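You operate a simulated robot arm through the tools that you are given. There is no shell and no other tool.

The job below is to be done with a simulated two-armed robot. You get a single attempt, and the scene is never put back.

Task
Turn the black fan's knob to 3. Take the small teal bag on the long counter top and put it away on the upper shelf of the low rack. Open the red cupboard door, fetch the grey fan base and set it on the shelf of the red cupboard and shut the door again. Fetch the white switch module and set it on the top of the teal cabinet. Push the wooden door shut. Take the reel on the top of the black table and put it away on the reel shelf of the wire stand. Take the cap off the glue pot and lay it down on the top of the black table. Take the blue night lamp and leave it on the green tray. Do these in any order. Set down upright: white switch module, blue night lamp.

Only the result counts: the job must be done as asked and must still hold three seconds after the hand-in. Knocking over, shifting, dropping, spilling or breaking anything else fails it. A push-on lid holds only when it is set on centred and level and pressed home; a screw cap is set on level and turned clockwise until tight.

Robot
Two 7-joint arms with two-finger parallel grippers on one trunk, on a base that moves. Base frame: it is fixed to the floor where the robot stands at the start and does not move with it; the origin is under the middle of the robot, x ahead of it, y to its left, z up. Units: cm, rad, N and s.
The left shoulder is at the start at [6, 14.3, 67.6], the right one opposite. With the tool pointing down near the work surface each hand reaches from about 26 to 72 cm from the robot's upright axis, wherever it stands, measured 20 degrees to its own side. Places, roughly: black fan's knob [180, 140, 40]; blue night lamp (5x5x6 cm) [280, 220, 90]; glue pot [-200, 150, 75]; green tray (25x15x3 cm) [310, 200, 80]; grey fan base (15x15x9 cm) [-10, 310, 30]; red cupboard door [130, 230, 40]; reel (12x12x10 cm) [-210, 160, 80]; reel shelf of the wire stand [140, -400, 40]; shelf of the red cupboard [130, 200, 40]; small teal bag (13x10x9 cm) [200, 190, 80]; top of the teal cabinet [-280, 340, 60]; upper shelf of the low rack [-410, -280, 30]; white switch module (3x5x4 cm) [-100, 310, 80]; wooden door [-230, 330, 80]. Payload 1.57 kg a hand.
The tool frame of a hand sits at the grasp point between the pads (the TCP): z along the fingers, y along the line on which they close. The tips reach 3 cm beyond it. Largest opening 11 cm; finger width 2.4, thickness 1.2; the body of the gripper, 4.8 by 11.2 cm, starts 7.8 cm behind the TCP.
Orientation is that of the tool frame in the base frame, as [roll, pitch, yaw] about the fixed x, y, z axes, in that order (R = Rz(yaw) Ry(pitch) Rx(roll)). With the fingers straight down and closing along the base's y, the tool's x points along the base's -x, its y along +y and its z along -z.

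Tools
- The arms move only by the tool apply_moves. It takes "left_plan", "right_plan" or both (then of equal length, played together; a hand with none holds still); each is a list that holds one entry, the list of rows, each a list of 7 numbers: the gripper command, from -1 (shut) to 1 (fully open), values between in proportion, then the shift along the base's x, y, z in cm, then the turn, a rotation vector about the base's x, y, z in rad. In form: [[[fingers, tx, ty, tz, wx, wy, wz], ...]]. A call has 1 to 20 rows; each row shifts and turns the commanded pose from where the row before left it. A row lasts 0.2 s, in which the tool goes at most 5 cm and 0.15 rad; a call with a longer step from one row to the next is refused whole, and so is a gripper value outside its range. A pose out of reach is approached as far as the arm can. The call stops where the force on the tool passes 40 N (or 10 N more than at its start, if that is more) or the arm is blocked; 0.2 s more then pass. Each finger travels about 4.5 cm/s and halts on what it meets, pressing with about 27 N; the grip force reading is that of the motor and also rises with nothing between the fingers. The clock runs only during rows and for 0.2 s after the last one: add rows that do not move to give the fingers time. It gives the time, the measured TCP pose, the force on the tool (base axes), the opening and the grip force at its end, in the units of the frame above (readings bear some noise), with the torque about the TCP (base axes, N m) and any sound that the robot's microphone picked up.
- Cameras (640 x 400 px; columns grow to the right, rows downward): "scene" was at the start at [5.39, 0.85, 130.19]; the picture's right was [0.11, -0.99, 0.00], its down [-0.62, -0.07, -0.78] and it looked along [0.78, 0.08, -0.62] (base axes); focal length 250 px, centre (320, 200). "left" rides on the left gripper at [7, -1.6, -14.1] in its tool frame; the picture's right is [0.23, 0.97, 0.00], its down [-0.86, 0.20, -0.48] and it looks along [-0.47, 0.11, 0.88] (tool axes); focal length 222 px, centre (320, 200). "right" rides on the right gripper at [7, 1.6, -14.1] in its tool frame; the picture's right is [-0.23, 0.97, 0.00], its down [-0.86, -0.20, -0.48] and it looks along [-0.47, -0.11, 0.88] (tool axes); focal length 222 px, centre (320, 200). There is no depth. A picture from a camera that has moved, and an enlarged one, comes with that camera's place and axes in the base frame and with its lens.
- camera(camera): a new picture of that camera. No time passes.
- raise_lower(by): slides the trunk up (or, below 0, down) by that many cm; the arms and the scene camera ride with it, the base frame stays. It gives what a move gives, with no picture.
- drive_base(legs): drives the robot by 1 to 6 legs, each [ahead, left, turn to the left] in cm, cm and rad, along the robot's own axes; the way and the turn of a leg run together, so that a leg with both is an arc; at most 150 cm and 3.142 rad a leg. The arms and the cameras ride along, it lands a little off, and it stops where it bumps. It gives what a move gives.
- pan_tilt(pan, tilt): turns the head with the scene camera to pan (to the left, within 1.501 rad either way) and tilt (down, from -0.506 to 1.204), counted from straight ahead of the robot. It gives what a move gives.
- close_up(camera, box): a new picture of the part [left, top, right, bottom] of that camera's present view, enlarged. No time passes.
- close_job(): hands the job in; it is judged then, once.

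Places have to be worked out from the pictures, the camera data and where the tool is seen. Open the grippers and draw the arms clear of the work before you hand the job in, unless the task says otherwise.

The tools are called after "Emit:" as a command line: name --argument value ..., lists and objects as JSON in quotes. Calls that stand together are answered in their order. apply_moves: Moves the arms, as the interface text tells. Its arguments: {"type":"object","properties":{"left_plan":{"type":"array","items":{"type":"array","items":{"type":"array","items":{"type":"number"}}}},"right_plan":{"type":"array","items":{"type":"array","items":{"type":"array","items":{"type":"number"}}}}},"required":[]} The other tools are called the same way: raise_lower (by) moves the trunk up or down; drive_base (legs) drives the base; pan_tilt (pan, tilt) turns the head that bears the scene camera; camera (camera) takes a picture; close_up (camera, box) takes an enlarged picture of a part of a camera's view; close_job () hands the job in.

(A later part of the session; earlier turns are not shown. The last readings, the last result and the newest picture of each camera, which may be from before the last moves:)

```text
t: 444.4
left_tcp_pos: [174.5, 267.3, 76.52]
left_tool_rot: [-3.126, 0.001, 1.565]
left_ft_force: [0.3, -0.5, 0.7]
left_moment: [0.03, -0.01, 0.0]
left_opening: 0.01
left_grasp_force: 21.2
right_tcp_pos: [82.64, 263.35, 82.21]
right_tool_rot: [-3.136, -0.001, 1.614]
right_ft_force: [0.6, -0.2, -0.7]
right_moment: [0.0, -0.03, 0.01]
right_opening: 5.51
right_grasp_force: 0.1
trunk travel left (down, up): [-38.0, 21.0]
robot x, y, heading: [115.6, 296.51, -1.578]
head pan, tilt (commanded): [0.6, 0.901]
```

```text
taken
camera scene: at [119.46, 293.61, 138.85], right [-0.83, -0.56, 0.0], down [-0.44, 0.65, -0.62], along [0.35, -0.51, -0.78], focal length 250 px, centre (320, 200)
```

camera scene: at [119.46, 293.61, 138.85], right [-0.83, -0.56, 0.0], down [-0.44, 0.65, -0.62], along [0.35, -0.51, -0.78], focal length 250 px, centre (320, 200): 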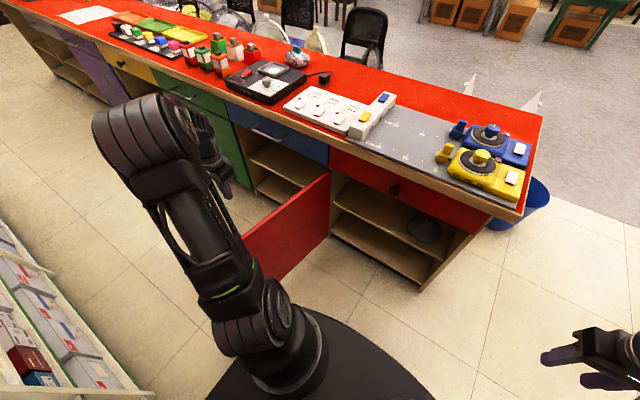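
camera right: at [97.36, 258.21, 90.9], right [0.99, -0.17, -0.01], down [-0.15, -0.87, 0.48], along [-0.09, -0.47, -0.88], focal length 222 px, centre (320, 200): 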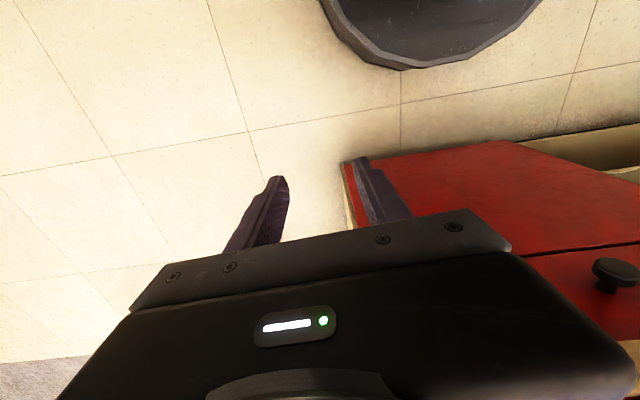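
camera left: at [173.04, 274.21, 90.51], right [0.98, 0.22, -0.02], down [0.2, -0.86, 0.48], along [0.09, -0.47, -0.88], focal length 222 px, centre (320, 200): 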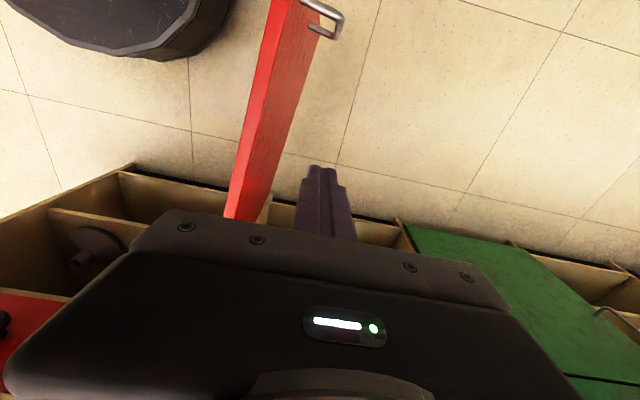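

The fingers are now on the door's outer side (face at x≈168). I lower them to z≈60.5 and push the door toward -x to about 80°.

Emit:
apply_moves --left_plan '[[[-1, 0, 0, -4, 0, 0, 0], [-1, 0, 0, -4, 0, 0, 0], [-1, 0, 0, -4, 0, 0, 0], [-1, 0, 0, -4, 0, 0, 0], [-1, -2, 0, 0, 0, 0, 0], [-1, -2, 0, 0, 0, 0, 0], [-1, -2, 0, 0, 0, 0, 0], [-1, -2, 0, 0, 0, 0, 0], [-1, -2, 0.1, 0, 0, 0, 0], [-1, -2, 0.1, 0, 0, 0, 0], [-1, -2, 0.1, 0, 0, 0, 0], [-1, -2, 0.1, 0, 0, 0, 0], [-1, -2, 0, 0, 0, 0, 0], [-1, -1.5, 0, 0, 0, 0, 0], [-1, 0, 0, 0, 0, 0, 0]]]'

Emit:
camera --camera "scene"

Emit:
camera --camera "left"

```text
t: 447.6
left_tcp_pos: [154.92, 267.49, 60.42]
left_tool_rot: [-3.125, 0.0, 1.563]
left_ft_force: [-0.7, 0.2, -0.8]
left_moment: [0.0, -0.02, 0.02]
left_opening: 0.02
left_grasp_force: 21.4
right_tcp_pos: [82.53, 263.25, 82.19]
right_tool_rot: [-3.136, -0.001, 1.614]
right_ft_force: [0.0, 0.6, -0.5]
right_moment: [-0.01, 0.0, -0.01]
right_opening: 5.48
right_grasp_force: 0.0
trunk travel left (down, up): [-38.0, 21.0]
robot x, y, heading: [115.78, 296.67, -1.572]
head pan, tilt (commanded): [0.6, 0.901]
```

```text
taken
camera scene: at [119.46, 293.6, 138.85], right [-0.83, -0.56, 0.0], down [-0.44, 0.65, -0.62], along [0.35, -0.51, -0.78], focal length 250 px, centre (320, 200)
```

scene: 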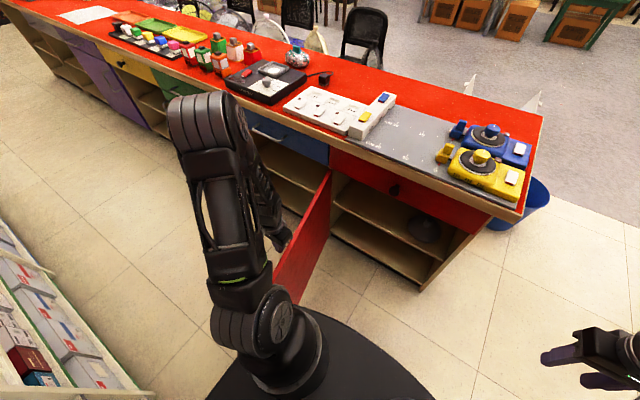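

```text
taken
camera left: at [153.41, 274.4, 74.47], right [0.98, 0.22, -0.02], down [0.2, -0.86, 0.48], along [0.09, -0.47, -0.88], focal length 222 px, centre (320, 200)
```

left: 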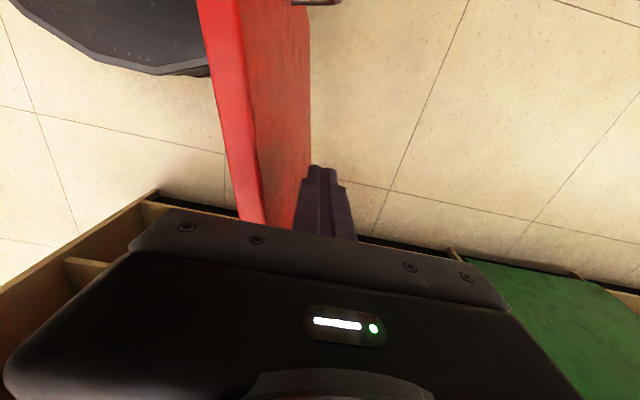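

The door follows. I slide the robot right 19 cm, which keeps pushing the door while making room for its swing.

Emit:
drive_base --legs '[[0, -10, 0], [0, -9, 0]]'

Emit:
camera --camera "scene"

Emit:
camera --camera "left"

```text
t: 449.4
left_tcp_pos: [135.85, 267.54, 60.4]
left_tool_rot: [-3.128, -0.001, 1.565]
left_ft_force: [0.3, -0.7, 0.2]
left_moment: [0.01, -0.01, 0.0]
left_opening: 0.0
left_grasp_force: 21.3
right_tcp_pos: [63.44, 263.17, 82.11]
right_tool_rot: [-3.137, -0.001, 1.617]
right_ft_force: [0.2, 0.1, 0.3]
right_moment: [-0.03, 0.01, 0.01]
right_opening: 5.48
right_grasp_force: 0.1
trunk travel left (down, up): [-38.0, 21.0]
robot x, y, heading: [96.26, 297.08, -1.575]
head pan, tilt (commanded): [0.6, 0.901]
```

```text
taken
camera scene: at [100.36, 293.65, 138.85], right [-0.83, -0.56, 0.0], down [-0.44, 0.65, -0.62], along [0.35, -0.51, -0.78], focal length 250 px, centre (320, 200)
```

scene: 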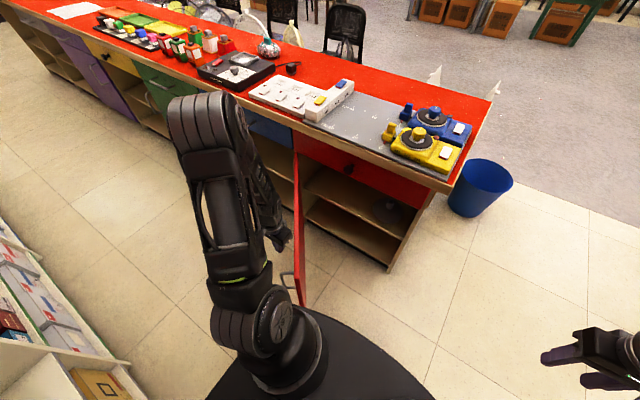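

```text
taken
camera left: at [134.41, 274.49, 74.5], right [0.97, 0.22, -0.01], down [0.2, -0.86, 0.48], along [0.09, -0.47, -0.88], focal length 222 px, centre (320, 200)
```

left: 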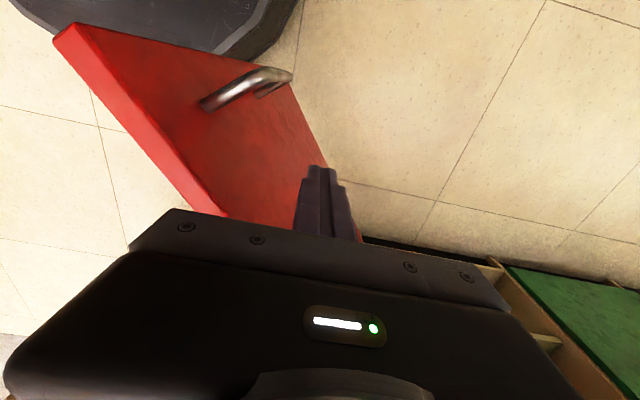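

The door is at about 51°. I follow it round with the fingertips down to about 14°.

Emit:
apply_moves --left_plan '[[[-1, -0.5, -2.7, 0, 0, 0, 0], [-1, -0.5, -2.7, 0, 0, 0, 0], [-1, -0.4, -2.6, 0, 0, 0, 0], [-1, -1.8, -1.7, 0, 0, 0, 0], [-1, -1.8, -1.7, 0, 0, 0, 0], [-1, -1.8, -1.6, 0, 0, 0, 0], [-1, -1.5, -1.9, 0, 0, 0, 0], [-1, -1.5, -1.9, 0, 0, 0, 0], [-1, -1.5, -2, 0, 0, 0, 0], [-1, -1.1, -2.1, 0, 0, 0, 0], [-1, -1.1, -2.1, 0, 0, 0, 0], [-1, -1.2, -2.2, 0, 0, 0, 0], [-1, -0.7, -2, 0, 0, 0, 0], [-1, -0.6, -2, 0, 0, 0, 0], [-1, 0, 0, 0, 0, 0, 0]]]'

Emit:
camera --camera "scene"

Emit:
camera --camera "left"

```text
t: 452.6
left_tcp_pos: [119.83, 238.39, 60.53]
left_tool_rot: [-3.127, 0.001, 1.566]
left_ft_force: [-1.1, 0.4, 0.4]
left_moment: [0.01, 0.05, -0.04]
left_opening: 0.02
left_grasp_force: 21.6
right_tcp_pos: [63.67, 263.32, 82.19]
right_tool_rot: [-3.136, -0.003, 1.617]
right_ft_force: [-0.2, -0.7, 0.5]
right_moment: [0.0, 0.0, 0.06]
right_opening: 5.48
right_grasp_force: 0.1
trunk travel left (down, up): [-38.0, 21.0]
robot x, y, heading: [96.52, 296.84, -1.574]
head pan, tilt (commanded): [0.6, 0.901]
```

```text
taken
camera scene: at [100.45, 293.64, 138.85], right [-0.83, -0.56, 0.0], down [-0.44, 0.65, -0.62], along [0.35, -0.51, -0.78], focal length 250 px, centre (320, 200)
```

scene: 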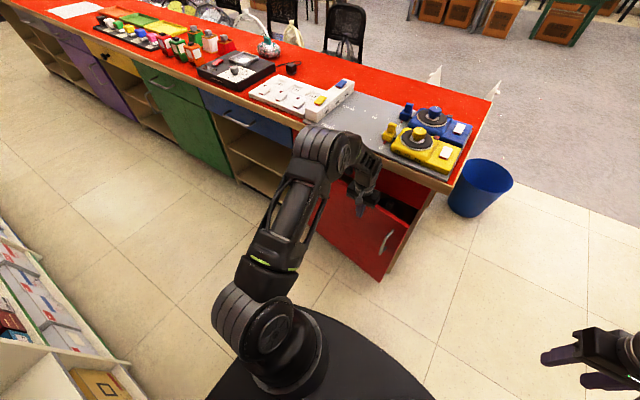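

```text
taken
camera left: at [118.39, 245.25, 74.53], right [0.97, 0.22, -0.02], down [0.2, -0.86, 0.48], along [0.09, -0.47, -0.88], focal length 222 px, centre (320, 200)
```

left: 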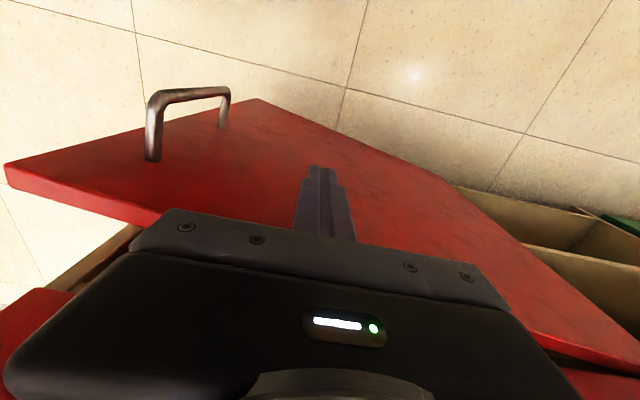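

The door is at ~14°. For the last push I back the hand off, lower the trunk and tilt the fingers forward.

Emit:
apply_moves --left_plan '[[[-1, 0, 2.5, 0, 0, 0, 0], [-1, 0, 2.5, 0, 0, 0, 0], [-1, 0, 2.5, 0, 0, 0, 0], [-1, 0, 0, 0, 0, 0, 0]]]'

Emit:
raise_lower --by -20

Emit:
apply_moves --left_plan '[[[-1, 0, 0, 1.5, -0.15, 0, 0], [-1, 0, 0, 1.5, -0.15, 0, 0], [-1, 0, 0, 1.5, -0.15, 0, 0], [-1, 0, 0, 1.5, -0.15, 0, 0], [-1, 0, 0, 1.5, -0.15, 0, 0], [-1, 0, 0, 1.5, -0.1, 0, 0], [-1, 0, 0, 0, 0, 0, 0]]]'

Emit:
camera --camera "left"

Emit:
camera --camera "scene"

```text
t: 453.6
left_tcp_pos: [119.89, 245.79, 60.43]
left_tool_rot: [-3.126, -0.001, 1.565]
left_ft_force: [0.6, -0.3, 0.0]
left_moment: [0.03, 0.01, 0.01]
left_opening: 0.01
left_grasp_force: 21.5
right_tcp_pos: [63.49, 263.25, 82.28]
right_tool_rot: [-3.137, -0.003, 1.617]
right_ft_force: [-0.1, -0.4, 0.6]
right_moment: [0.03, 0.01, 0.03]
right_opening: 5.51
right_grasp_force: 0.1
trunk travel left (down, up): [-38.0, 21.0]
robot x, y, heading: [96.26, 296.81, -1.577]
head pan, tilt (commanded): [0.6, 0.901]
```

```text
t: 455.8
left_tcp_pos: [119.78, 245.84, 40.51]
left_tool_rot: [-3.126, 0.0, 1.567]
left_ft_force: [0.4, -0.3, -0.7]
left_moment: [0.02, 0.0, 0.02]
left_opening: 0.0
left_grasp_force: 21.3
right_tcp_pos: [63.64, 263.24, 62.25]
right_tool_rot: [-3.136, 0.0, 1.615]
right_ft_force: [-0.6, -0.5, 0.7]
right_moment: [0.0, -0.03, 0.01]
right_opening: 5.53
right_grasp_force: 0.1
trunk travel left (down, up): [-18.0, 41.0]
robot x, y, heading: [96.52, 296.88, -1.576]
head pan, tilt (commanded): [0.6, 0.901]
```

```text
t: 457.4
left_tcp_pos: [119.81, 245.8, 49.47]
left_tool_rot: [-3.132, 0.853, 1.563]
left_ft_force: [-0.1, -1.1, -0.2]
left_moment: [-0.01, 0.01, 0.04]
left_opening: 0.01
left_grasp_force: 21.3
right_tcp_pos: [63.57, 263.35, 62.27]
right_tool_rot: [-3.137, -0.004, 1.615]
right_ft_force: [-0.2, 0.2, -0.7]
right_moment: [0.01, 0.0, 0.02]
right_opening: 5.48
right_grasp_force: 0.1
trunk travel left (down, up): [-18.0, 41.0]
robot x, y, heading: [96.38, 296.8, -1.566]
head pan, tilt (commanded): [0.6, 0.901]
```

```text
taken
camera left: at [118.45, 260.99, 53.43], right [0.98, 0.13, -0.18], down [0.2, -0.21, 0.96], along [0.09, -0.97, -0.23], focal length 222 px, centre (320, 200)
```

left: 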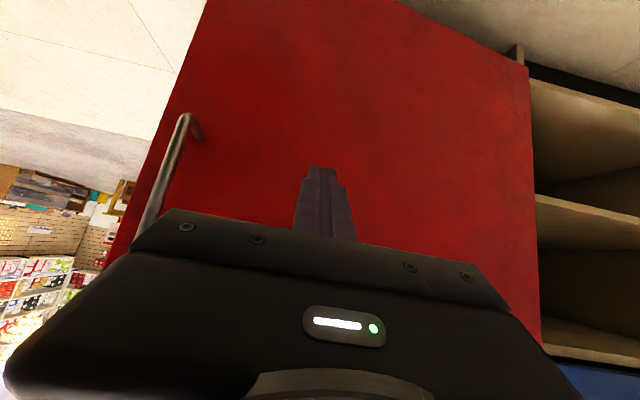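

```text
taken
camera scene: at [100.46, 293.65, 118.85], right [-0.83, -0.56, 0.0], down [-0.44, 0.65, -0.62], along [0.35, -0.51, -0.78], focal length 250 px, centre (320, 200)
```

scene: 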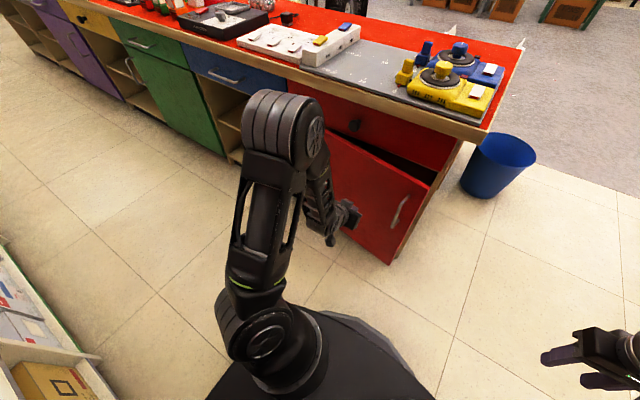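

I push the door shut with the fingertips, ending on force.

Emit:
apply_moves --left_plan '[[[-1, 0, -2, 0, 0, 0, 0], [-1, 0, -2, 0, 0, 0, 0], [-1, 0, -2, 0, 0, 0, 0], [-1, 0, -2, 0, 0, 0, 0], [-1, 0, -2, 0, 0, 0, 0], [-1, 0, -2, 0, 0, 0, 0], [-1, 0, -1.5, 0, 0, 0, 0], [-1, 0, -1.5, 0, 0, 0, 0], [-1, 0, -1, 0, 0, 0, 0], [-1, 0, -1, 0, 0, 0, 0], [-1, 0, -0.5, 0, 0, 0, 0], [-1, 0, -0.5, 0, 0, 0, 0], [-1, 0, 0, 0, 0, 0, 0]]]'

Emit:
camera --camera "left"

Emit:
close_up --camera "scene" --box '[240, 60, 500, 290]'

```text
t: 459.4
left_tcp_pos: [119.96, 230.62, 49.13]
left_tool_rot: [-3.131, 0.834, 1.563]
left_ft_force: [-0.7, 1.7, -0.6]
left_moment: [-0.16, -0.05, 0.05]
left_opening: 0.0
left_grasp_force: 21.1
right_tcp_pos: [63.62, 263.36, 62.23]
right_tool_rot: [-3.135, -0.002, 1.619]
right_ft_force: [-0.1, -0.2, -0.3]
right_moment: [-0.01, 0.01, 0.02]
right_opening: 5.51
right_grasp_force: 0.0
trunk travel left (down, up): [-18.0, 41.0]
robot x, y, heading: [96.06, 296.9, -1.568]
head pan, tilt (commanded): [0.6, 0.901]
stopped in row 10 (left hand): the force on the tool passed its limit at 55 N (the readings are from after the stop); the commanded pose is now the measured one
```

```text
taken
camera left: at [118.55, 245.78, 53.41], right [0.97, 0.14, -0.18], down [0.2, -0.22, 0.95], along [0.09, -0.96, -0.25], focal length 222 px, centre (320, 200)
```

left: 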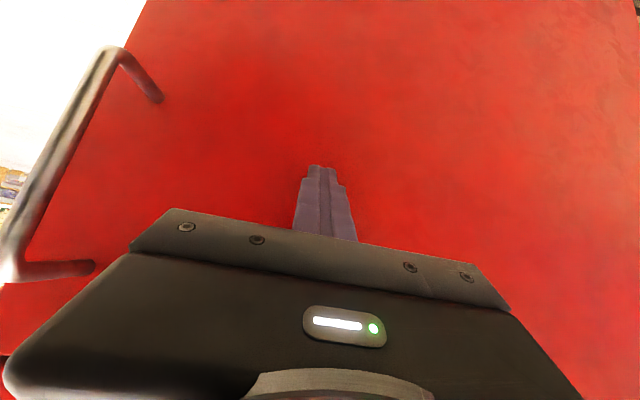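

```text
1.74 times, centred on (370, 175) of scene
camera zoom: at [100.43, 293.89, 118.87], right [-0.83, -0.56, 0.0], down [-0.44, 0.65, -0.62], along [0.35, -0.51, -0.78], focal length 435 px, centre (233, 244)
```

zoom: 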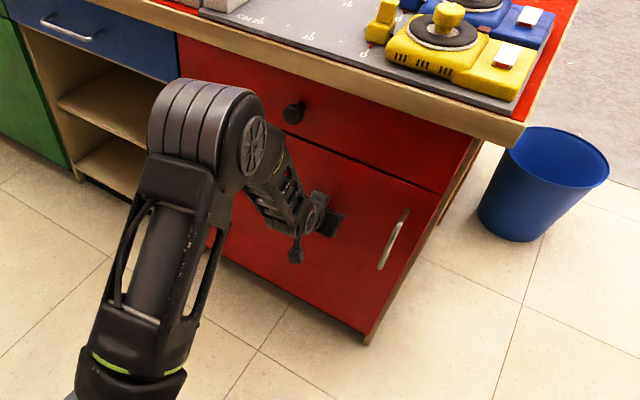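

The push stopped on force (55 N); the door looks flush. I press once more gently to confirm it is against its stop.

Emit:
apply_moves --left_plan '[[[-1, 0, -0.4, 0, 0, 0, 0], [-1, 0, -0.3, 0, 0, 0, 0], [-1, 0, 0, 0, 0, 0, 0]]]'

Emit:
apply_moves --left_plan '[[[-1, 0, 3, 0, 0, 0, 0], [-1, 0, 3, 0, 0, 0, 0], [-1, 0, 3, 0, 0, 0, 0], [-1, 0, 3, 0, 0, 0, 0], [-1, 0, 0, 0, 0, 0, 0]]]'

Emit:
close_up --camera "scene" --box '[240, 60, 500, 290]'

```text
t: 459.9
left_tcp_pos: [119.98, 230.62, 48.88]
left_tool_rot: [-3.13, 0.824, 1.566]
left_ft_force: [-0.4, 17.3, 13.5]
left_moment: [-0.23, -0.03, 0.03]
left_opening: 0.0
left_grasp_force: 21.1
right_tcp_pos: [63.76, 263.31, 62.21]
right_tool_rot: [-3.136, -0.002, 1.62]
right_ft_force: [0.1, 0.0, -0.3]
right_moment: [0.02, 0.02, 0.0]
right_opening: 5.49
right_grasp_force: 0.0
trunk travel left (down, up): [-18.0, 41.0]
robot x, y, heading: [96.06, 296.91, -1.572]
head pan, tilt (commanded): [0.6, 0.901]
stopped in row 2 (left hand): the force on the tool passed its limit at 44 N (the readings are from after the stop); the commanded pose is now the measured one
```

```text
t: 461.1
left_tcp_pos: [119.78, 242.45, 48.86]
left_tool_rot: [-3.131, 0.823, 1.565]
left_ft_force: [0.7, 0.1, 0.2]
left_moment: [-0.01, -0.01, -0.01]
left_opening: 0.02
left_grasp_force: 21.5
right_tcp_pos: [63.64, 263.19, 62.1]
right_tool_rot: [-3.137, -0.002, 1.621]
right_ft_force: [-0.1, 0.7, 0.2]
right_moment: [0.0, 0.03, -0.01]
right_opening: 5.5
right_grasp_force: 0.1
trunk travel left (down, up): [-18.0, 41.0]
robot x, y, heading: [96.17, 296.59, -1.57]
head pan, tilt (commanded): [0.6, 0.901]
```

```text
1.74 times, centred on (370, 175) of scene
camera zoom: at [100.46, 293.76, 118.85], right [-0.82, -0.57, 0.0], down [-0.44, 0.65, -0.62], along [0.35, -0.51, -0.78], focal length 435 px, centre (233, 244)
```

zoom: 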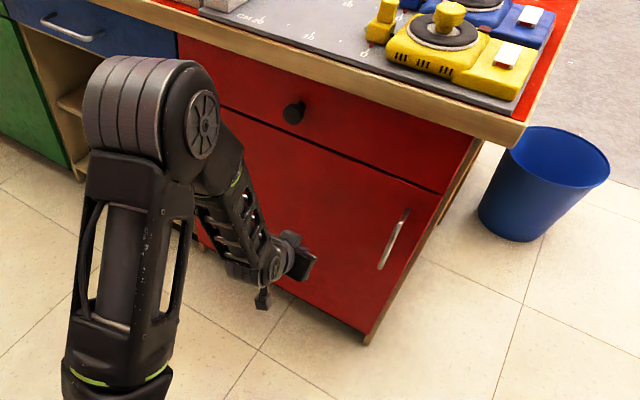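

The red door is shut. Next come the lamp, tray and bag on the counter: I raise the trunk, restore the left hand, and slide along the corridor to x≈200.

Emit:
raise_lower --by 32

Emit:
apply_moves --left_plan '[[[0, 0, 1, 1, 0.15, 0, 0], [0, 0, 2, 1, 0.15, 0, 0], [0, 0, 2, 1, 0.15, 0, 0], [0, 0, 2, 1, 0.15, 0, 0], [0, 0, 2, 1, 0.15, 0, 0], [0, 0, 2, 1, 0.073, 0, 0], [0, 0, 2, 1, 0, 0, 0], [0, 0, 0, 0, 0, 0, 0]]]'

Emit:
drive_base --legs '[[6, 100, 0]]'

Emit:
pan_tilt --pan 0.2 --tilt 0.75

Emit:
camera --camera "scene"

```text
t: 464.2
left_tcp_pos: [119.78, 242.37, 80.84]
left_tool_rot: [-3.133, 0.824, 1.566]
left_ft_force: [0.3, -0.2, 0.0]
left_moment: [-0.02, -0.03, 0.01]
left_opening: 0.0
left_grasp_force: 21.8
right_tcp_pos: [63.75, 263.29, 94.17]
right_tool_rot: [-3.136, -0.003, 1.62]
right_ft_force: [1.1, 0.0, -0.7]
right_moment: [-0.01, 0.01, 0.0]
right_opening: 5.49
right_grasp_force: 0.1
trunk travel left (down, up): [-50.0, 9.0]
robot x, y, heading: [96.32, 296.86, -1.574]
head pan, tilt (commanded): [0.6, 0.901]
```

```text
t: 466.0
left_tcp_pos: [119.57, 255.36, 87.96]
left_tool_rot: [-3.127, -0.003, 1.568]
left_ft_force: [-0.1, -0.4, -0.8]
left_moment: [0.01, -0.03, 0.01]
left_opening: 5.5
left_grasp_force: 0.0
right_tcp_pos: [63.78, 263.28, 94.21]
right_tool_rot: [-3.137, -0.004, 1.616]
right_ft_force: [0.0, 1.0, 0.1]
right_moment: [0.0, 0.02, 0.01]
right_opening: 5.53
right_grasp_force: 0.1
trunk travel left (down, up): [-50.0, 9.0]
robot x, y, heading: [96.37, 297.08, -1.571]
head pan, tilt (commanded): [0.6, 0.901]
```

```text
t: 471.2
left_tcp_pos: [220.18, 249.87, 87.96]
left_tool_rot: [-3.126, 0.002, 1.572]
left_ft_force: [0.3, 0.4, -0.4]
left_moment: [0.01, 0.03, 0.01]
left_opening: 5.49
left_grasp_force: 0.0
right_tcp_pos: [164.18, 257.46, 94.27]
right_tool_rot: [-3.136, -0.004, 1.626]
right_ft_force: [-0.6, 0.1, 0.1]
right_moment: [-0.03, -0.01, -0.01]
right_opening: 5.5
right_grasp_force: 0.0
trunk travel left (down, up): [-50.0, 9.0]
robot x, y, heading: [196.7, 291.39, -1.567]
head pan, tilt (commanded): [0.6, 0.901]
```

```text
t: 472.1
left_tcp_pos: [220.05, 249.88, 88.0]
left_tool_rot: [-3.126, 0.003, 1.573]
left_ft_force: [0.1, 0.4, 0.1]
left_moment: [-0.01, 0.02, 0.02]
left_opening: 5.48
left_grasp_force: 0.1
right_tcp_pos: [164.15, 257.35, 94.25]
right_tool_rot: [-3.136, -0.004, 1.626]
right_ft_force: [0.9, 0.4, -0.3]
right_moment: [-0.01, 0.01, -0.01]
right_opening: 5.49
right_grasp_force: 0.0
trunk travel left (down, up): [-50.0, 9.0]
robot x, y, heading: [196.47, 291.55, -1.558]
head pan, tilt (commanded): [0.201, 0.75]
```

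```text
taken
camera scene: at [198.04, 286.21, 152.04], right [-0.98, -0.21, 0.0], down [-0.14, 0.67, -0.73], along [0.15, -0.72, -0.68], focal length 250 px, centre (320, 200)
```

scene: 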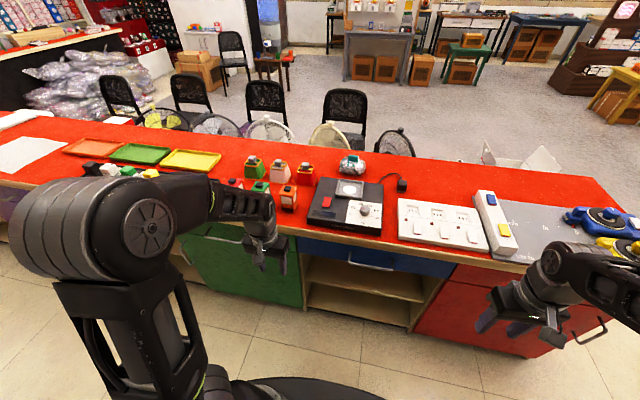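

I see the orange, green and yellow trays with a row of small lamps in front, and the teal bag. I zoom on both.

Emit:
close_up --camera "scene" --box '[50, 120, 240, 210]'

Emit:
close_up --camera "scene" --box '[230, 130, 420, 250]'

```text
3.37 times, centred on (145, 165) of scene
camera zoom: at [198.04, 286.21, 152.04], right [-0.98, -0.21, 0.0], down [-0.14, 0.67, -0.73], along [0.15, -0.72, -0.68], focal length 843 px, centre (910, 318)
```

zoom: 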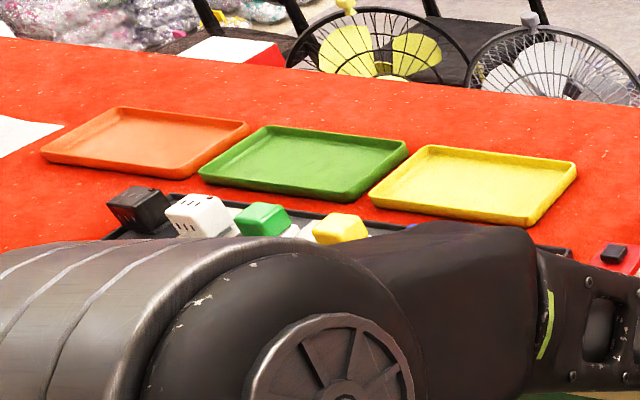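

```text
3.33 times, centred on (325, 190) of scene
camera zoom: at [198.04, 286.21, 152.04], right [-0.98, -0.21, 0.0], down [-0.14, 0.67, -0.73], along [0.15, -0.72, -0.68], focal length 834 px, centre (303, 233)
```

zoom: 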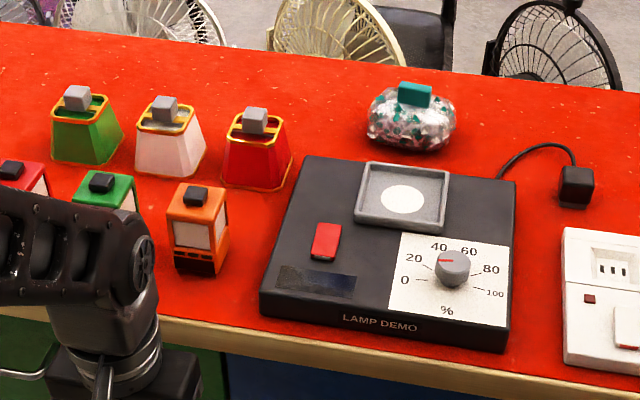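

The bag has a teal clip on top. I slide further along to x≈275 to see the lamps and trays from the front.

Emit:
drive_base --legs '[[0, 85, -0.008]]'

Emit:
pan_tilt --pan 0.0 --tilt 0.8

Emit:
camera --camera "scene"

```text
t: 476.6
left_tcp_pos: [302.79, 248.51, 87.99]
left_tool_rot: [-3.126, 0.001, 1.544]
left_ft_force: [-0.3, 1.2, -0.1]
left_moment: [0.04, 0.01, 0.03]
left_opening: 5.51
left_grasp_force: 0.0
right_tcp_pos: [246.93, 257.77, 94.16]
right_tool_rot: [-3.135, -0.004, 1.596]
right_ft_force: [-1.0, 1.0, -0.8]
right_moment: [0.03, -0.01, 0.03]
right_opening: 5.47
right_grasp_force: 0.1
trunk travel left (down, up): [-50.0, 9.0]
robot x, y, heading: [280.44, 290.77, -1.595]
head pan, tilt (commanded): [0.201, 0.75]
```

```text
t: 477.3
left_tcp_pos: [302.67, 248.56, 88.04]
left_tool_rot: [-3.127, 0.003, 1.543]
left_ft_force: [0.2, 0.0, -0.1]
left_moment: [-0.01, -0.02, 0.03]
left_opening: 5.53
left_grasp_force: 0.0
right_tcp_pos: [246.82, 257.71, 94.16]
right_tool_rot: [-3.137, -0.006, 1.597]
right_ft_force: [-0.5, -0.2, -0.6]
right_moment: [0.03, 0.02, 0.01]
right_opening: 5.49
right_grasp_force: 0.1
trunk travel left (down, up): [-50.0, 9.0]
robot x, y, heading: [280.29, 290.91, -1.59]
head pan, tilt (commanded): [0.0, 0.799]
```

```text
taken
camera scene: at [280.01, 285.61, 151.64], right [-1.0, 0.02, 0.0], down [0.02, 0.72, -0.7], along [-0.01, -0.7, -0.72], focal length 250 px, centre (320, 200)
```

scene: 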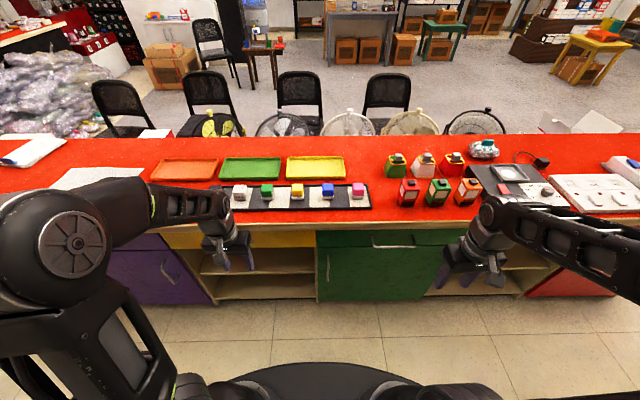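

Emit:
close_up --camera "scene" --box '[140, 140, 380, 230]'

Emit:
close_up --camera "scene" --box '[280, 165, 390, 225]'

```text
2.67 times, centred on (260, 185) of scene
camera zoom: at [280.01, 285.61, 151.64], right [-1.0, 0.02, 0.0], down [0.02, 0.72, -0.7], along [-0.01, -0.7, -0.72], focal length 668 px, centre (480, 240)
```

zoom: 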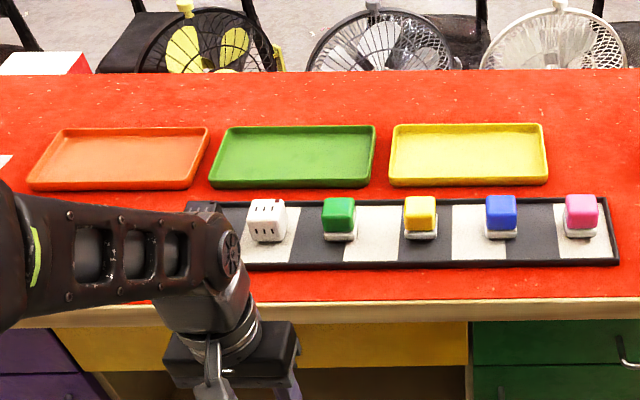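

```text
5.82 times, centred on (335, 195) of scene
camera zoom: at [280.01, 285.61, 151.64], right [-1.0, 0.02, 0.0], down [0.02, 0.72, -0.7], along [-0.01, -0.7, -0.72], focal length 1456 px, centre (233, 229)
```

zoom: 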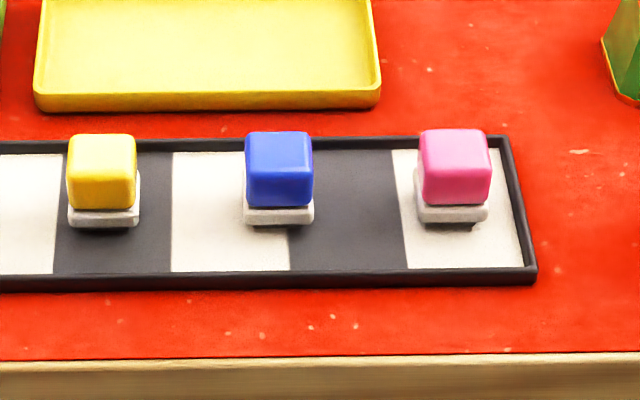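

The blue lamp (5 cm cube on a white foot) is at about [276, 215.4], top z≈87; the green tray's centre is near [309.5, 197.3]. I raise the left hand and drive to place the lamp in its reach.

Emit:
apply_moves --left_plan '[[[0.4, 0, 0, 4, 0, 0, 0], [0.4, 0, 0, 4, 0, 0, 0], [0.4, 0, 0, 0, 0, 0, 0]]]'

Emit:
drive_base --legs '[[22, -20, 0.02]]'

Emit:
pan_tilt --pan 0.25 --tilt 0.9

Emit:
camera --camera "scene"

Emit:
camera --camera "left"

```text
t: 478.1
left_tcp_pos: [302.45, 248.47, 95.99]
left_tool_rot: [-3.127, 0.002, 1.544]
left_ft_force: [-0.3, -0.5, 0.3]
left_moment: [-0.01, -0.03, 0.03]
left_opening: 7.72
left_grasp_force: 0.1
right_tcp_pos: [246.79, 257.81, 94.19]
right_tool_rot: [-3.137, -0.002, 1.598]
right_ft_force: [1.0, 0.0, 0.8]
right_moment: [0.02, -0.02, 0.0]
right_opening: 5.51
right_grasp_force: 0.0
trunk travel left (down, up): [-50.0, 9.0]
robot x, y, heading: [280.16, 291.12, -1.595]
head pan, tilt (commanded): [0.0, 0.799]
```

```text
t: 480.1
left_tcp_pos: [283.3, 227.44, 95.88]
left_tool_rot: [-3.127, 0.001, 1.567]
left_ft_force: [-0.6, -1.0, 0.0]
left_moment: [0.0, 0.0, 0.01]
left_opening: 7.74
left_grasp_force: 0.1
right_tcp_pos: [227.36, 235.27, 94.24]
right_tool_rot: [-3.138, -0.003, 1.621]
right_ft_force: [0.4, 0.0, 0.5]
right_moment: [0.01, 0.02, 0.0]
right_opening: 5.51
right_grasp_force: 0.1
trunk travel left (down, up): [-50.0, 9.0]
robot x, y, heading: [259.86, 269.14, -1.57]
head pan, tilt (commanded): [0.0, 0.799]
```

```text
t: 480.9
left_tcp_pos: [283.23, 227.41, 95.91]
left_tool_rot: [-3.128, 0.001, 1.568]
left_ft_force: [0.3, 0.2, -0.4]
left_moment: [-0.01, 0.0, 0.03]
left_opening: 7.71
left_grasp_force: 0.1
right_tcp_pos: [227.46, 235.31, 94.17]
right_tool_rot: [-3.135, -0.003, 1.622]
right_ft_force: [-0.3, -0.8, 0.0]
right_moment: [-0.02, 0.05, -0.02]
right_opening: 5.49
right_grasp_force: 0.1
trunk travel left (down, up): [-50.0, 9.0]
robot x, y, heading: [260.46, 269.0, -1.565]
head pan, tilt (commanded): [0.25, 0.901]
```

```text
taken
camera scene: at [261.7, 264.79, 150.85], right [-0.97, -0.25, 0.0], down [-0.2, 0.76, -0.62], along [0.15, -0.6, -0.78], focal length 250 px, centre (320, 200)
```

scene: 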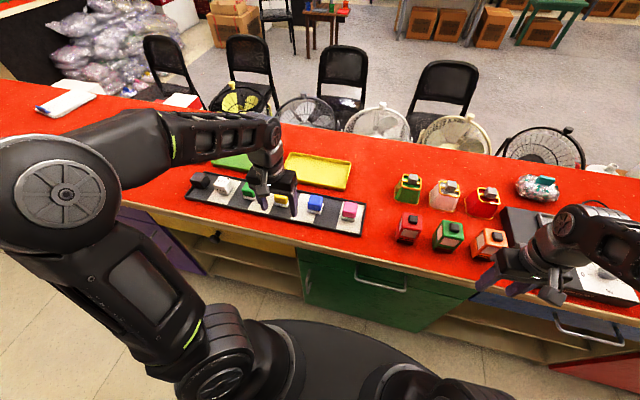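

```text
taken
camera left: at [281.85, 234.44, 109.97], right [0.97, 0.23, -0.02], down [0.21, -0.85, 0.48], along [0.09, -0.47, -0.88], focal length 222 px, centre (320, 200)
```

left: 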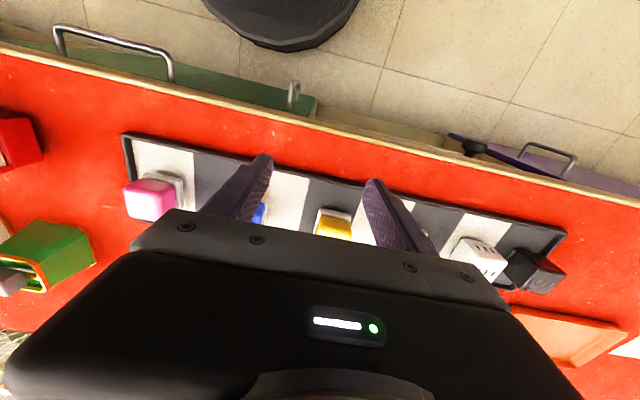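

I zoom on the blue lamp for a second bearing.

Emit:
close_up --camera "scene" --box '[280, 180, 370, 240]'

```text
6.67 times, centred on (325, 210) of scene
camera zoom: at [261.7, 264.79, 150.85], right [-0.97, -0.25, 0.0], down [-0.2, 0.76, -0.62], along [0.15, -0.6, -0.78], focal length 1669 px, centre (287, 133)
```

zoom: 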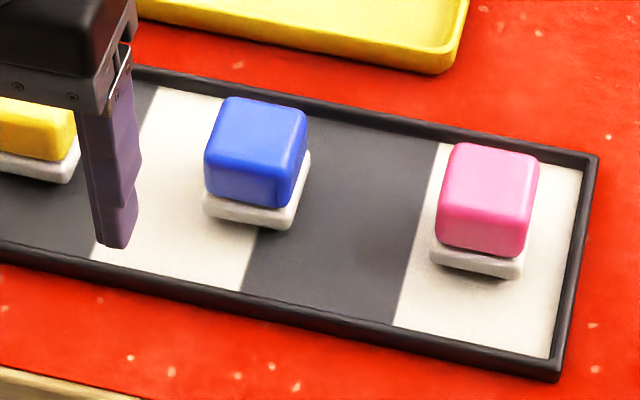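

Lamp top centre near [275.5, 216.5], z≈87–89. I bring the hand above it at a safe height for a wrist view.

Emit:
apply_moves --left_plan '[[[0.4, -2, -3, 0.5, 0, 0, 0], [0.4, -2, -3, 0.5, 0, 0, 0], [0.4, -2, -3, 0, 0, 0, 0], [0.4, -1.6, -2, 0, 0, 0, 0], [0.4, 0, 0, 0, 0, 0, 0]]]'

Emit:
camera --camera "left"

Emit:
close_up --camera "scene" --box '[260, 150, 390, 240]'

```text
t: 482.1
left_tcp_pos: [275.65, 216.67, 96.95]
left_tool_rot: [-3.127, 0.002, 1.568]
left_ft_force: [0.3, 0.2, 0.8]
left_moment: [0.0, 0.02, -0.03]
left_opening: 7.72
left_grasp_force: 0.0
right_tcp_pos: [227.35, 235.38, 94.24]
right_tool_rot: [-3.135, -0.003, 1.623]
right_ft_force: [0.2, 0.4, 0.1]
right_moment: [0.0, -0.04, -0.02]
right_opening: 5.5
right_grasp_force: 0.1
trunk travel left (down, up): [-50.0, 9.0]
robot x, y, heading: [259.69, 268.79, -1.568]
head pan, tilt (commanded): [0.25, 0.901]
```

```text
taken
camera left: at [274.16, 223.54, 110.93], right [0.97, 0.23, -0.02], down [0.21, -0.85, 0.48], along [0.09, -0.47, -0.88], focal length 222 px, centre (320, 200)
```

left: 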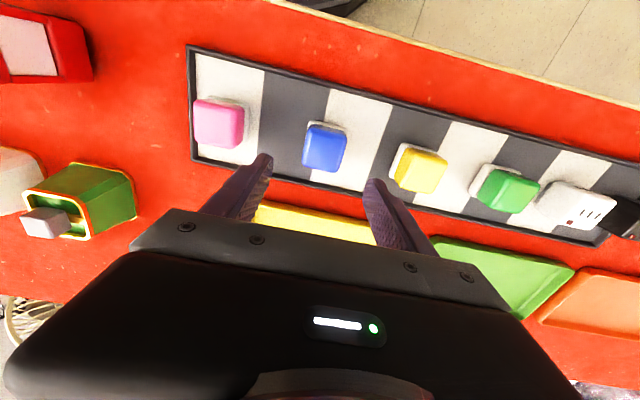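

```text
4.44 times, centred on (325, 195) of scene
camera zoom: at [261.72, 264.81, 150.85], right [-0.97, -0.25, 0.0], down [-0.2, 0.76, -0.62], along [0.16, -0.6, -0.78], focal length 1112 px, centre (298, 222)
```

zoom: 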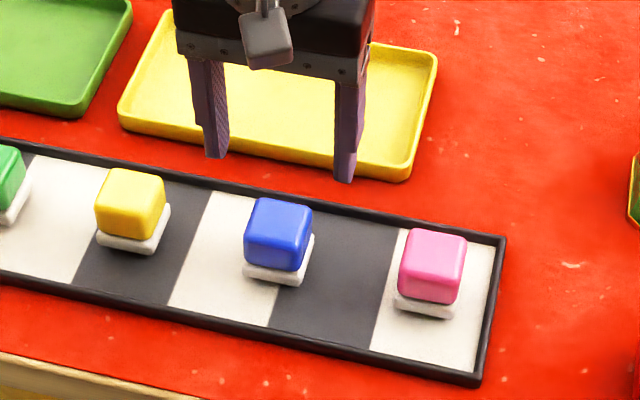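

Triangulated: lamp top centre [275.7, 217.4, 88.8]. I descend to TCP z≈87.3 around it.

Emit:
apply_moves --left_plan '[[[0.4, 0, 0.7, -2.5, 0, 0, 0], [0.4, 0, 0, -2.5, 0, 0, 0], [0.4, 0, 0, -2.3, 0, 0, 0], [0.4, 0, 0, -2.2, 0, 0, 0], [0.4, 0, 0, 0, 0, 0, 0]]]'

Emit:
camera --camera "left"

Emit:
close_up --camera "scene" --box '[260, 150, 390, 240]'

```text
t: 483.3
left_tcp_pos: [275.57, 217.18, 87.4]
left_tool_rot: [-3.126, 0.002, 1.57]
left_ft_force: [0.4, -0.1, 0.7]
left_moment: [0.02, 0.02, -0.05]
left_opening: 7.71
left_grasp_force: 0.0
right_tcp_pos: [227.49, 235.33, 94.17]
right_tool_rot: [-3.136, -0.002, 1.621]
right_ft_force: [0.3, -0.5, 0.2]
right_moment: [-0.04, 0.02, -0.01]
right_opening: 5.48
right_grasp_force: 0.0
trunk travel left (down, up): [-50.0, 9.0]
robot x, y, heading: [260.08, 269.24, -1.57]
head pan, tilt (commanded): [0.25, 0.901]
```

```text
taken
camera left: at [274.16, 224.19, 101.47], right [0.97, 0.23, -0.02], down [0.21, -0.85, 0.48], along [0.09, -0.47, -0.88], focal length 222 px, centre (320, 200)
```

left: 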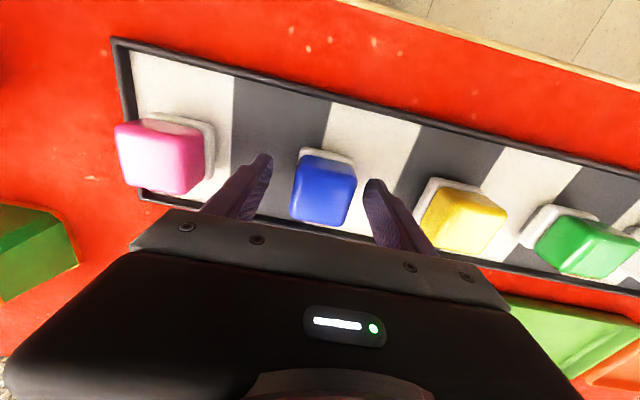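

```text
4.44 times, centred on (325, 195) of scene
camera zoom: at [261.71, 264.81, 150.85], right [-0.97, -0.25, 0.0], down [-0.2, 0.76, -0.62], along [0.16, -0.6, -0.78], focal length 1112 px, centre (298, 222)
```

zoom: 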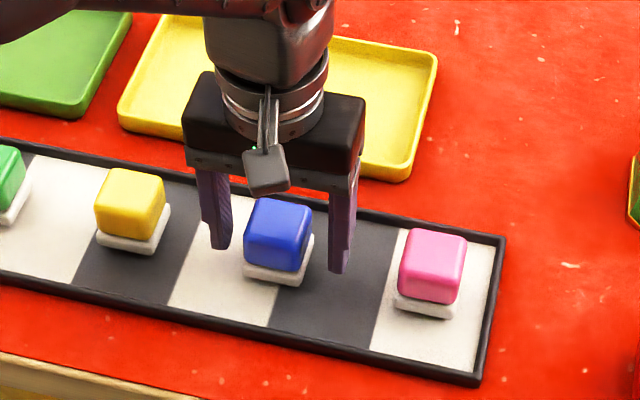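

The lamp sits between the fingers. I close on it.

Emit:
apply_moves --left_plan '[[[0.1, 0, 0, 0, 0, 0, 0], [-1, 0, 0, 0, 0, 0, 0], [-1, 0, 0, 0, 0, 0, 0], [-1, 0, 0, 0, 0, 0, 0], [-1, 0, 0, 0, 0, 0, 0]]]'

Emit:
apply_moves --left_plan '[[[-1, 0, 0, 1, 0, 0, 0], [-1, 0, 0, 2, 0, 0, 0], [-1, 0, 0, 3, 0, 0, 0], [-1, 0, 0, 3, 0, 0, 0], [-1, 0, 0, 0, 0, 0, 0]]]'

Emit:
camera --camera "left"

Emit:
close_up --camera "scene" --box '[230, 120, 390, 240]'

```text
t: 484.5
left_tcp_pos: [275.71, 217.18, 87.49]
left_tool_rot: [-3.127, 0.001, 1.568]
left_ft_force: [-0.7, -0.3, -0.1]
left_moment: [0.01, -0.01, 0.05]
left_opening: 4.51
left_grasp_force: 26.6
right_tcp_pos: [227.43, 235.24, 94.21]
right_tool_rot: [-3.134, -0.003, 1.62]
right_ft_force: [-0.8, 0.1, 0.0]
right_moment: [-0.02, 0.0, -0.01]
right_opening: 5.52
right_grasp_force: 0.1
trunk travel left (down, up): [-50.0, 9.0]
robot x, y, heading: [259.57, 269.02, -1.57]
head pan, tilt (commanded): [0.25, 0.901]
```

```text
t: 485.7
left_tcp_pos: [275.75, 217.24, 96.57]
left_tool_rot: [-3.126, 0.001, 1.571]
left_ft_force: [0.3, 0.0, -0.3]
left_moment: [-0.03, 0.01, -0.01]
left_opening: 4.5
left_grasp_force: 26.8
right_tcp_pos: [227.37, 235.38, 94.13]
right_tool_rot: [-3.137, -0.002, 1.622]
right_ft_force: [1.0, 0.1, 0.9]
right_moment: [0.0, 0.0, -0.01]
right_opening: 5.48
right_grasp_force: 0.1
trunk travel left (down, up): [-50.0, 9.0]
robot x, y, heading: [259.88, 269.21, -1.565]
head pan, tilt (commanded): [0.25, 0.901]
```

```text
taken
camera left: at [274.34, 224.24, 110.57], right [0.97, 0.23, -0.02], down [0.21, -0.85, 0.48], along [0.09, -0.47, -0.88], focal length 222 px, centre (320, 200)
```

left: 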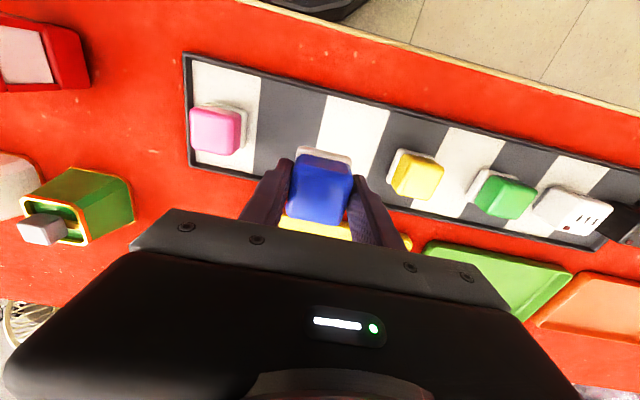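

```text
3.33 times, centred on (310, 180) of scene
camera zoom: at [261.71, 264.77, 150.85], right [-0.97, -0.25, 0.0], down [-0.2, 0.76, -0.62], along [0.16, -0.6, -0.78], focal length 834 px, centre (353, 267)
```

zoom: 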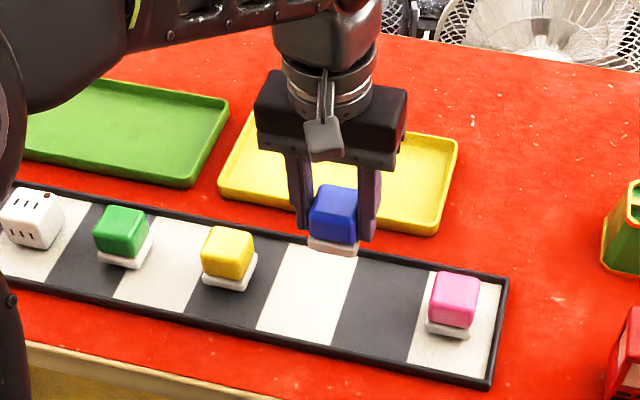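

The lamp is up with its foot. I raise it a bit more and move the robot to bring it near the green tray.

Emit:
apply_moves --left_plan '[[[-1, 0, 0, 3, 0, 0, 0], [-1, 0, 0, 0, 0, 0, 0]]]'

Emit:
drive_base --legs '[[5, 33, 0]]'

Emit:
camera --camera "scene"

Emit:
camera --camera "left"

```text
t: 486.3
left_tcp_pos: [275.74, 217.12, 99.46]
left_tool_rot: [-3.126, 0.0, 1.568]
left_ft_force: [-1.0, 0.5, -0.6]
left_moment: [0.0, -0.02, 0.03]
left_opening: 4.49
left_grasp_force: 26.7
right_tcp_pos: [227.33, 235.32, 94.17]
right_tool_rot: [-3.136, -0.003, 1.622]
right_ft_force: [-0.3, 0.9, 0.6]
right_moment: [0.0, -0.03, 0.0]
right_opening: 5.48
right_grasp_force: 0.0
trunk travel left (down, up): [-50.0, 9.0]
robot x, y, heading: [260.31, 269.05, -1.566]
head pan, tilt (commanded): [0.25, 0.901]
```

```text
t: 488.5
left_tcp_pos: [309.27, 212.36, 99.46]
left_tool_rot: [-3.126, 0.003, 1.573]
left_ft_force: [-0.5, 0.6, -1.1]
left_moment: [-0.01, 0.03, 0.01]
left_opening: 4.49
left_grasp_force: 27.2
right_tcp_pos: [260.85, 230.49, 94.26]
right_tool_rot: [-3.137, -0.003, 1.626]
right_ft_force: [0.5, -0.8, 0.3]
right_moment: [0.01, 0.06, 0.04]
right_opening: 5.5
right_grasp_force: 0.0
trunk travel left (down, up): [-50.0, 9.0]
robot x, y, heading: [293.24, 264.32, -1.565]
head pan, tilt (commanded): [0.25, 0.901]
```

```text
taken
camera scene: at [295.11, 259.95, 150.85], right [-0.97, -0.25, 0.0], down [-0.2, 0.76, -0.62], along [0.16, -0.6, -0.78], focal length 250 px, centre (320, 200)
```

scene: 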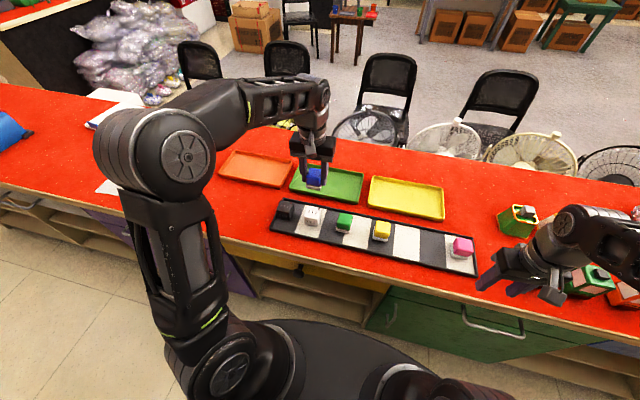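

```text
taken
camera left: at [307.92, 219.29, 113.47], right [0.97, 0.23, -0.02], down [0.21, -0.85, 0.48], along [0.1, -0.47, -0.88], focal length 222 px, centre (320, 200)
```

left: 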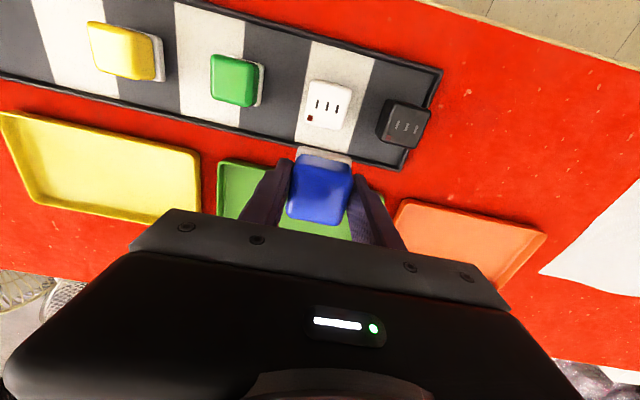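

I zoom on the green tray to fix its centre from here.

Emit:
close_up --camera "scene" --box '[210, 140, 450, 280]'

```text
2.67 times, centred on (330, 210) of scene
camera zoom: at [295.11, 259.95, 150.85], right [-0.97, -0.25, 0.0], down [-0.2, 0.76, -0.62], along [0.16, -0.6, -0.78], focal length 668 px, centre (293, 173)
```

zoom: 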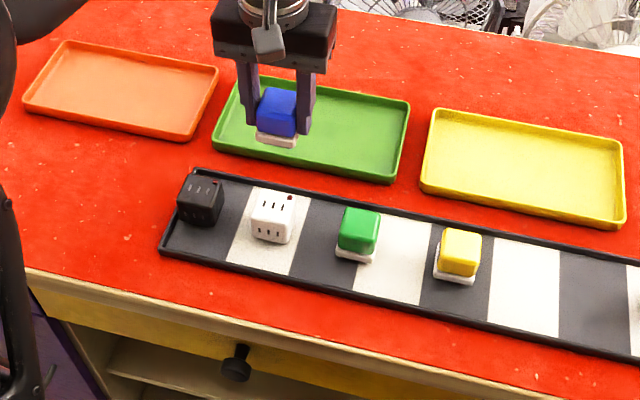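

The tray centre is near [308.5, 199.3] (rim z≈84). I move the lamp over it and start lowering.

Emit:
apply_moves --left_plan '[[[-1, -0.2, -3.3, 0, 0, 0, 0], [-1, -0.2, -3.3, 0, 0, 0, 0], [-1, -0.2, -3.3, 0, 0, 0, 0], [-1, -0.2, -3, 0, 0, 0, 0], [-1, 0, 0, 0, 0, 0, 0], [-1, 0, 0, -3, 0, 0, 0], [-1, 0, 0, -3, 0, 0, 0], [-1, 0, 0, -2, 0, 0, 0], [-1, 0, 0, 0, 0, 0, 0]]]'

Emit:
camera --camera "left"

Emit:
close_up --camera "scene" --box '[210, 120, 450, 260]'

```text
t: 490.5
left_tcp_pos: [308.57, 201.52, 91.46]
left_tool_rot: [-3.126, 0.002, 1.573]
left_ft_force: [-0.6, -0.1, -0.8]
left_moment: [0.02, -0.02, -0.01]
left_opening: 4.51
left_grasp_force: 27.0
left hand out of reach, approached as far as the arm can: row 4
right_tcp_pos: [260.71, 230.43, 94.27]
right_tool_rot: [-3.138, -0.002, 1.625]
right_ft_force: [0.5, 0.5, -0.4]
right_moment: [0.01, -0.01, -0.01]
right_opening: 5.49
right_grasp_force: 0.1
trunk travel left (down, up): [-50.0, 9.0]
robot x, y, heading: [293.4, 264.3, -1.562]
head pan, tilt (commanded): [0.25, 0.901]
```

```text
taken
camera left: at [307.08, 208.39, 105.41], right [0.97, 0.23, -0.02], down [0.21, -0.85, 0.48], along [0.1, -0.47, -0.88], focal length 222 px, centre (320, 200)
```

left: 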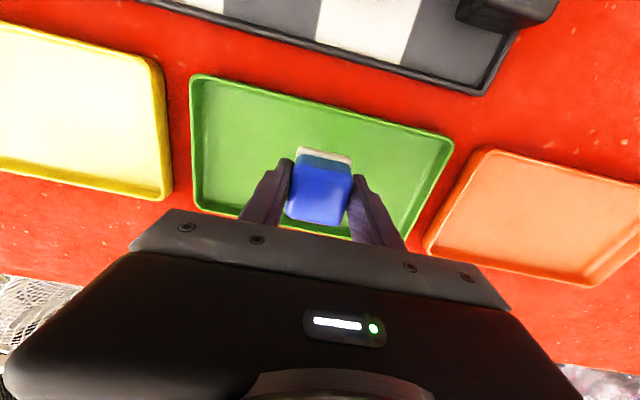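

```text
2.67 times, centred on (330, 190) of scene
camera zoom: at [295.01, 259.96, 150.85], right [-0.97, -0.25, 0.0], down [-0.2, 0.76, -0.62], along [0.16, -0.6, -0.78], focal length 668 px, centre (293, 227)
```

zoom: 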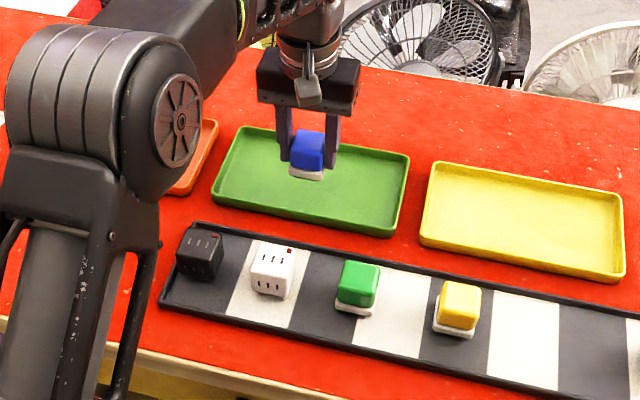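

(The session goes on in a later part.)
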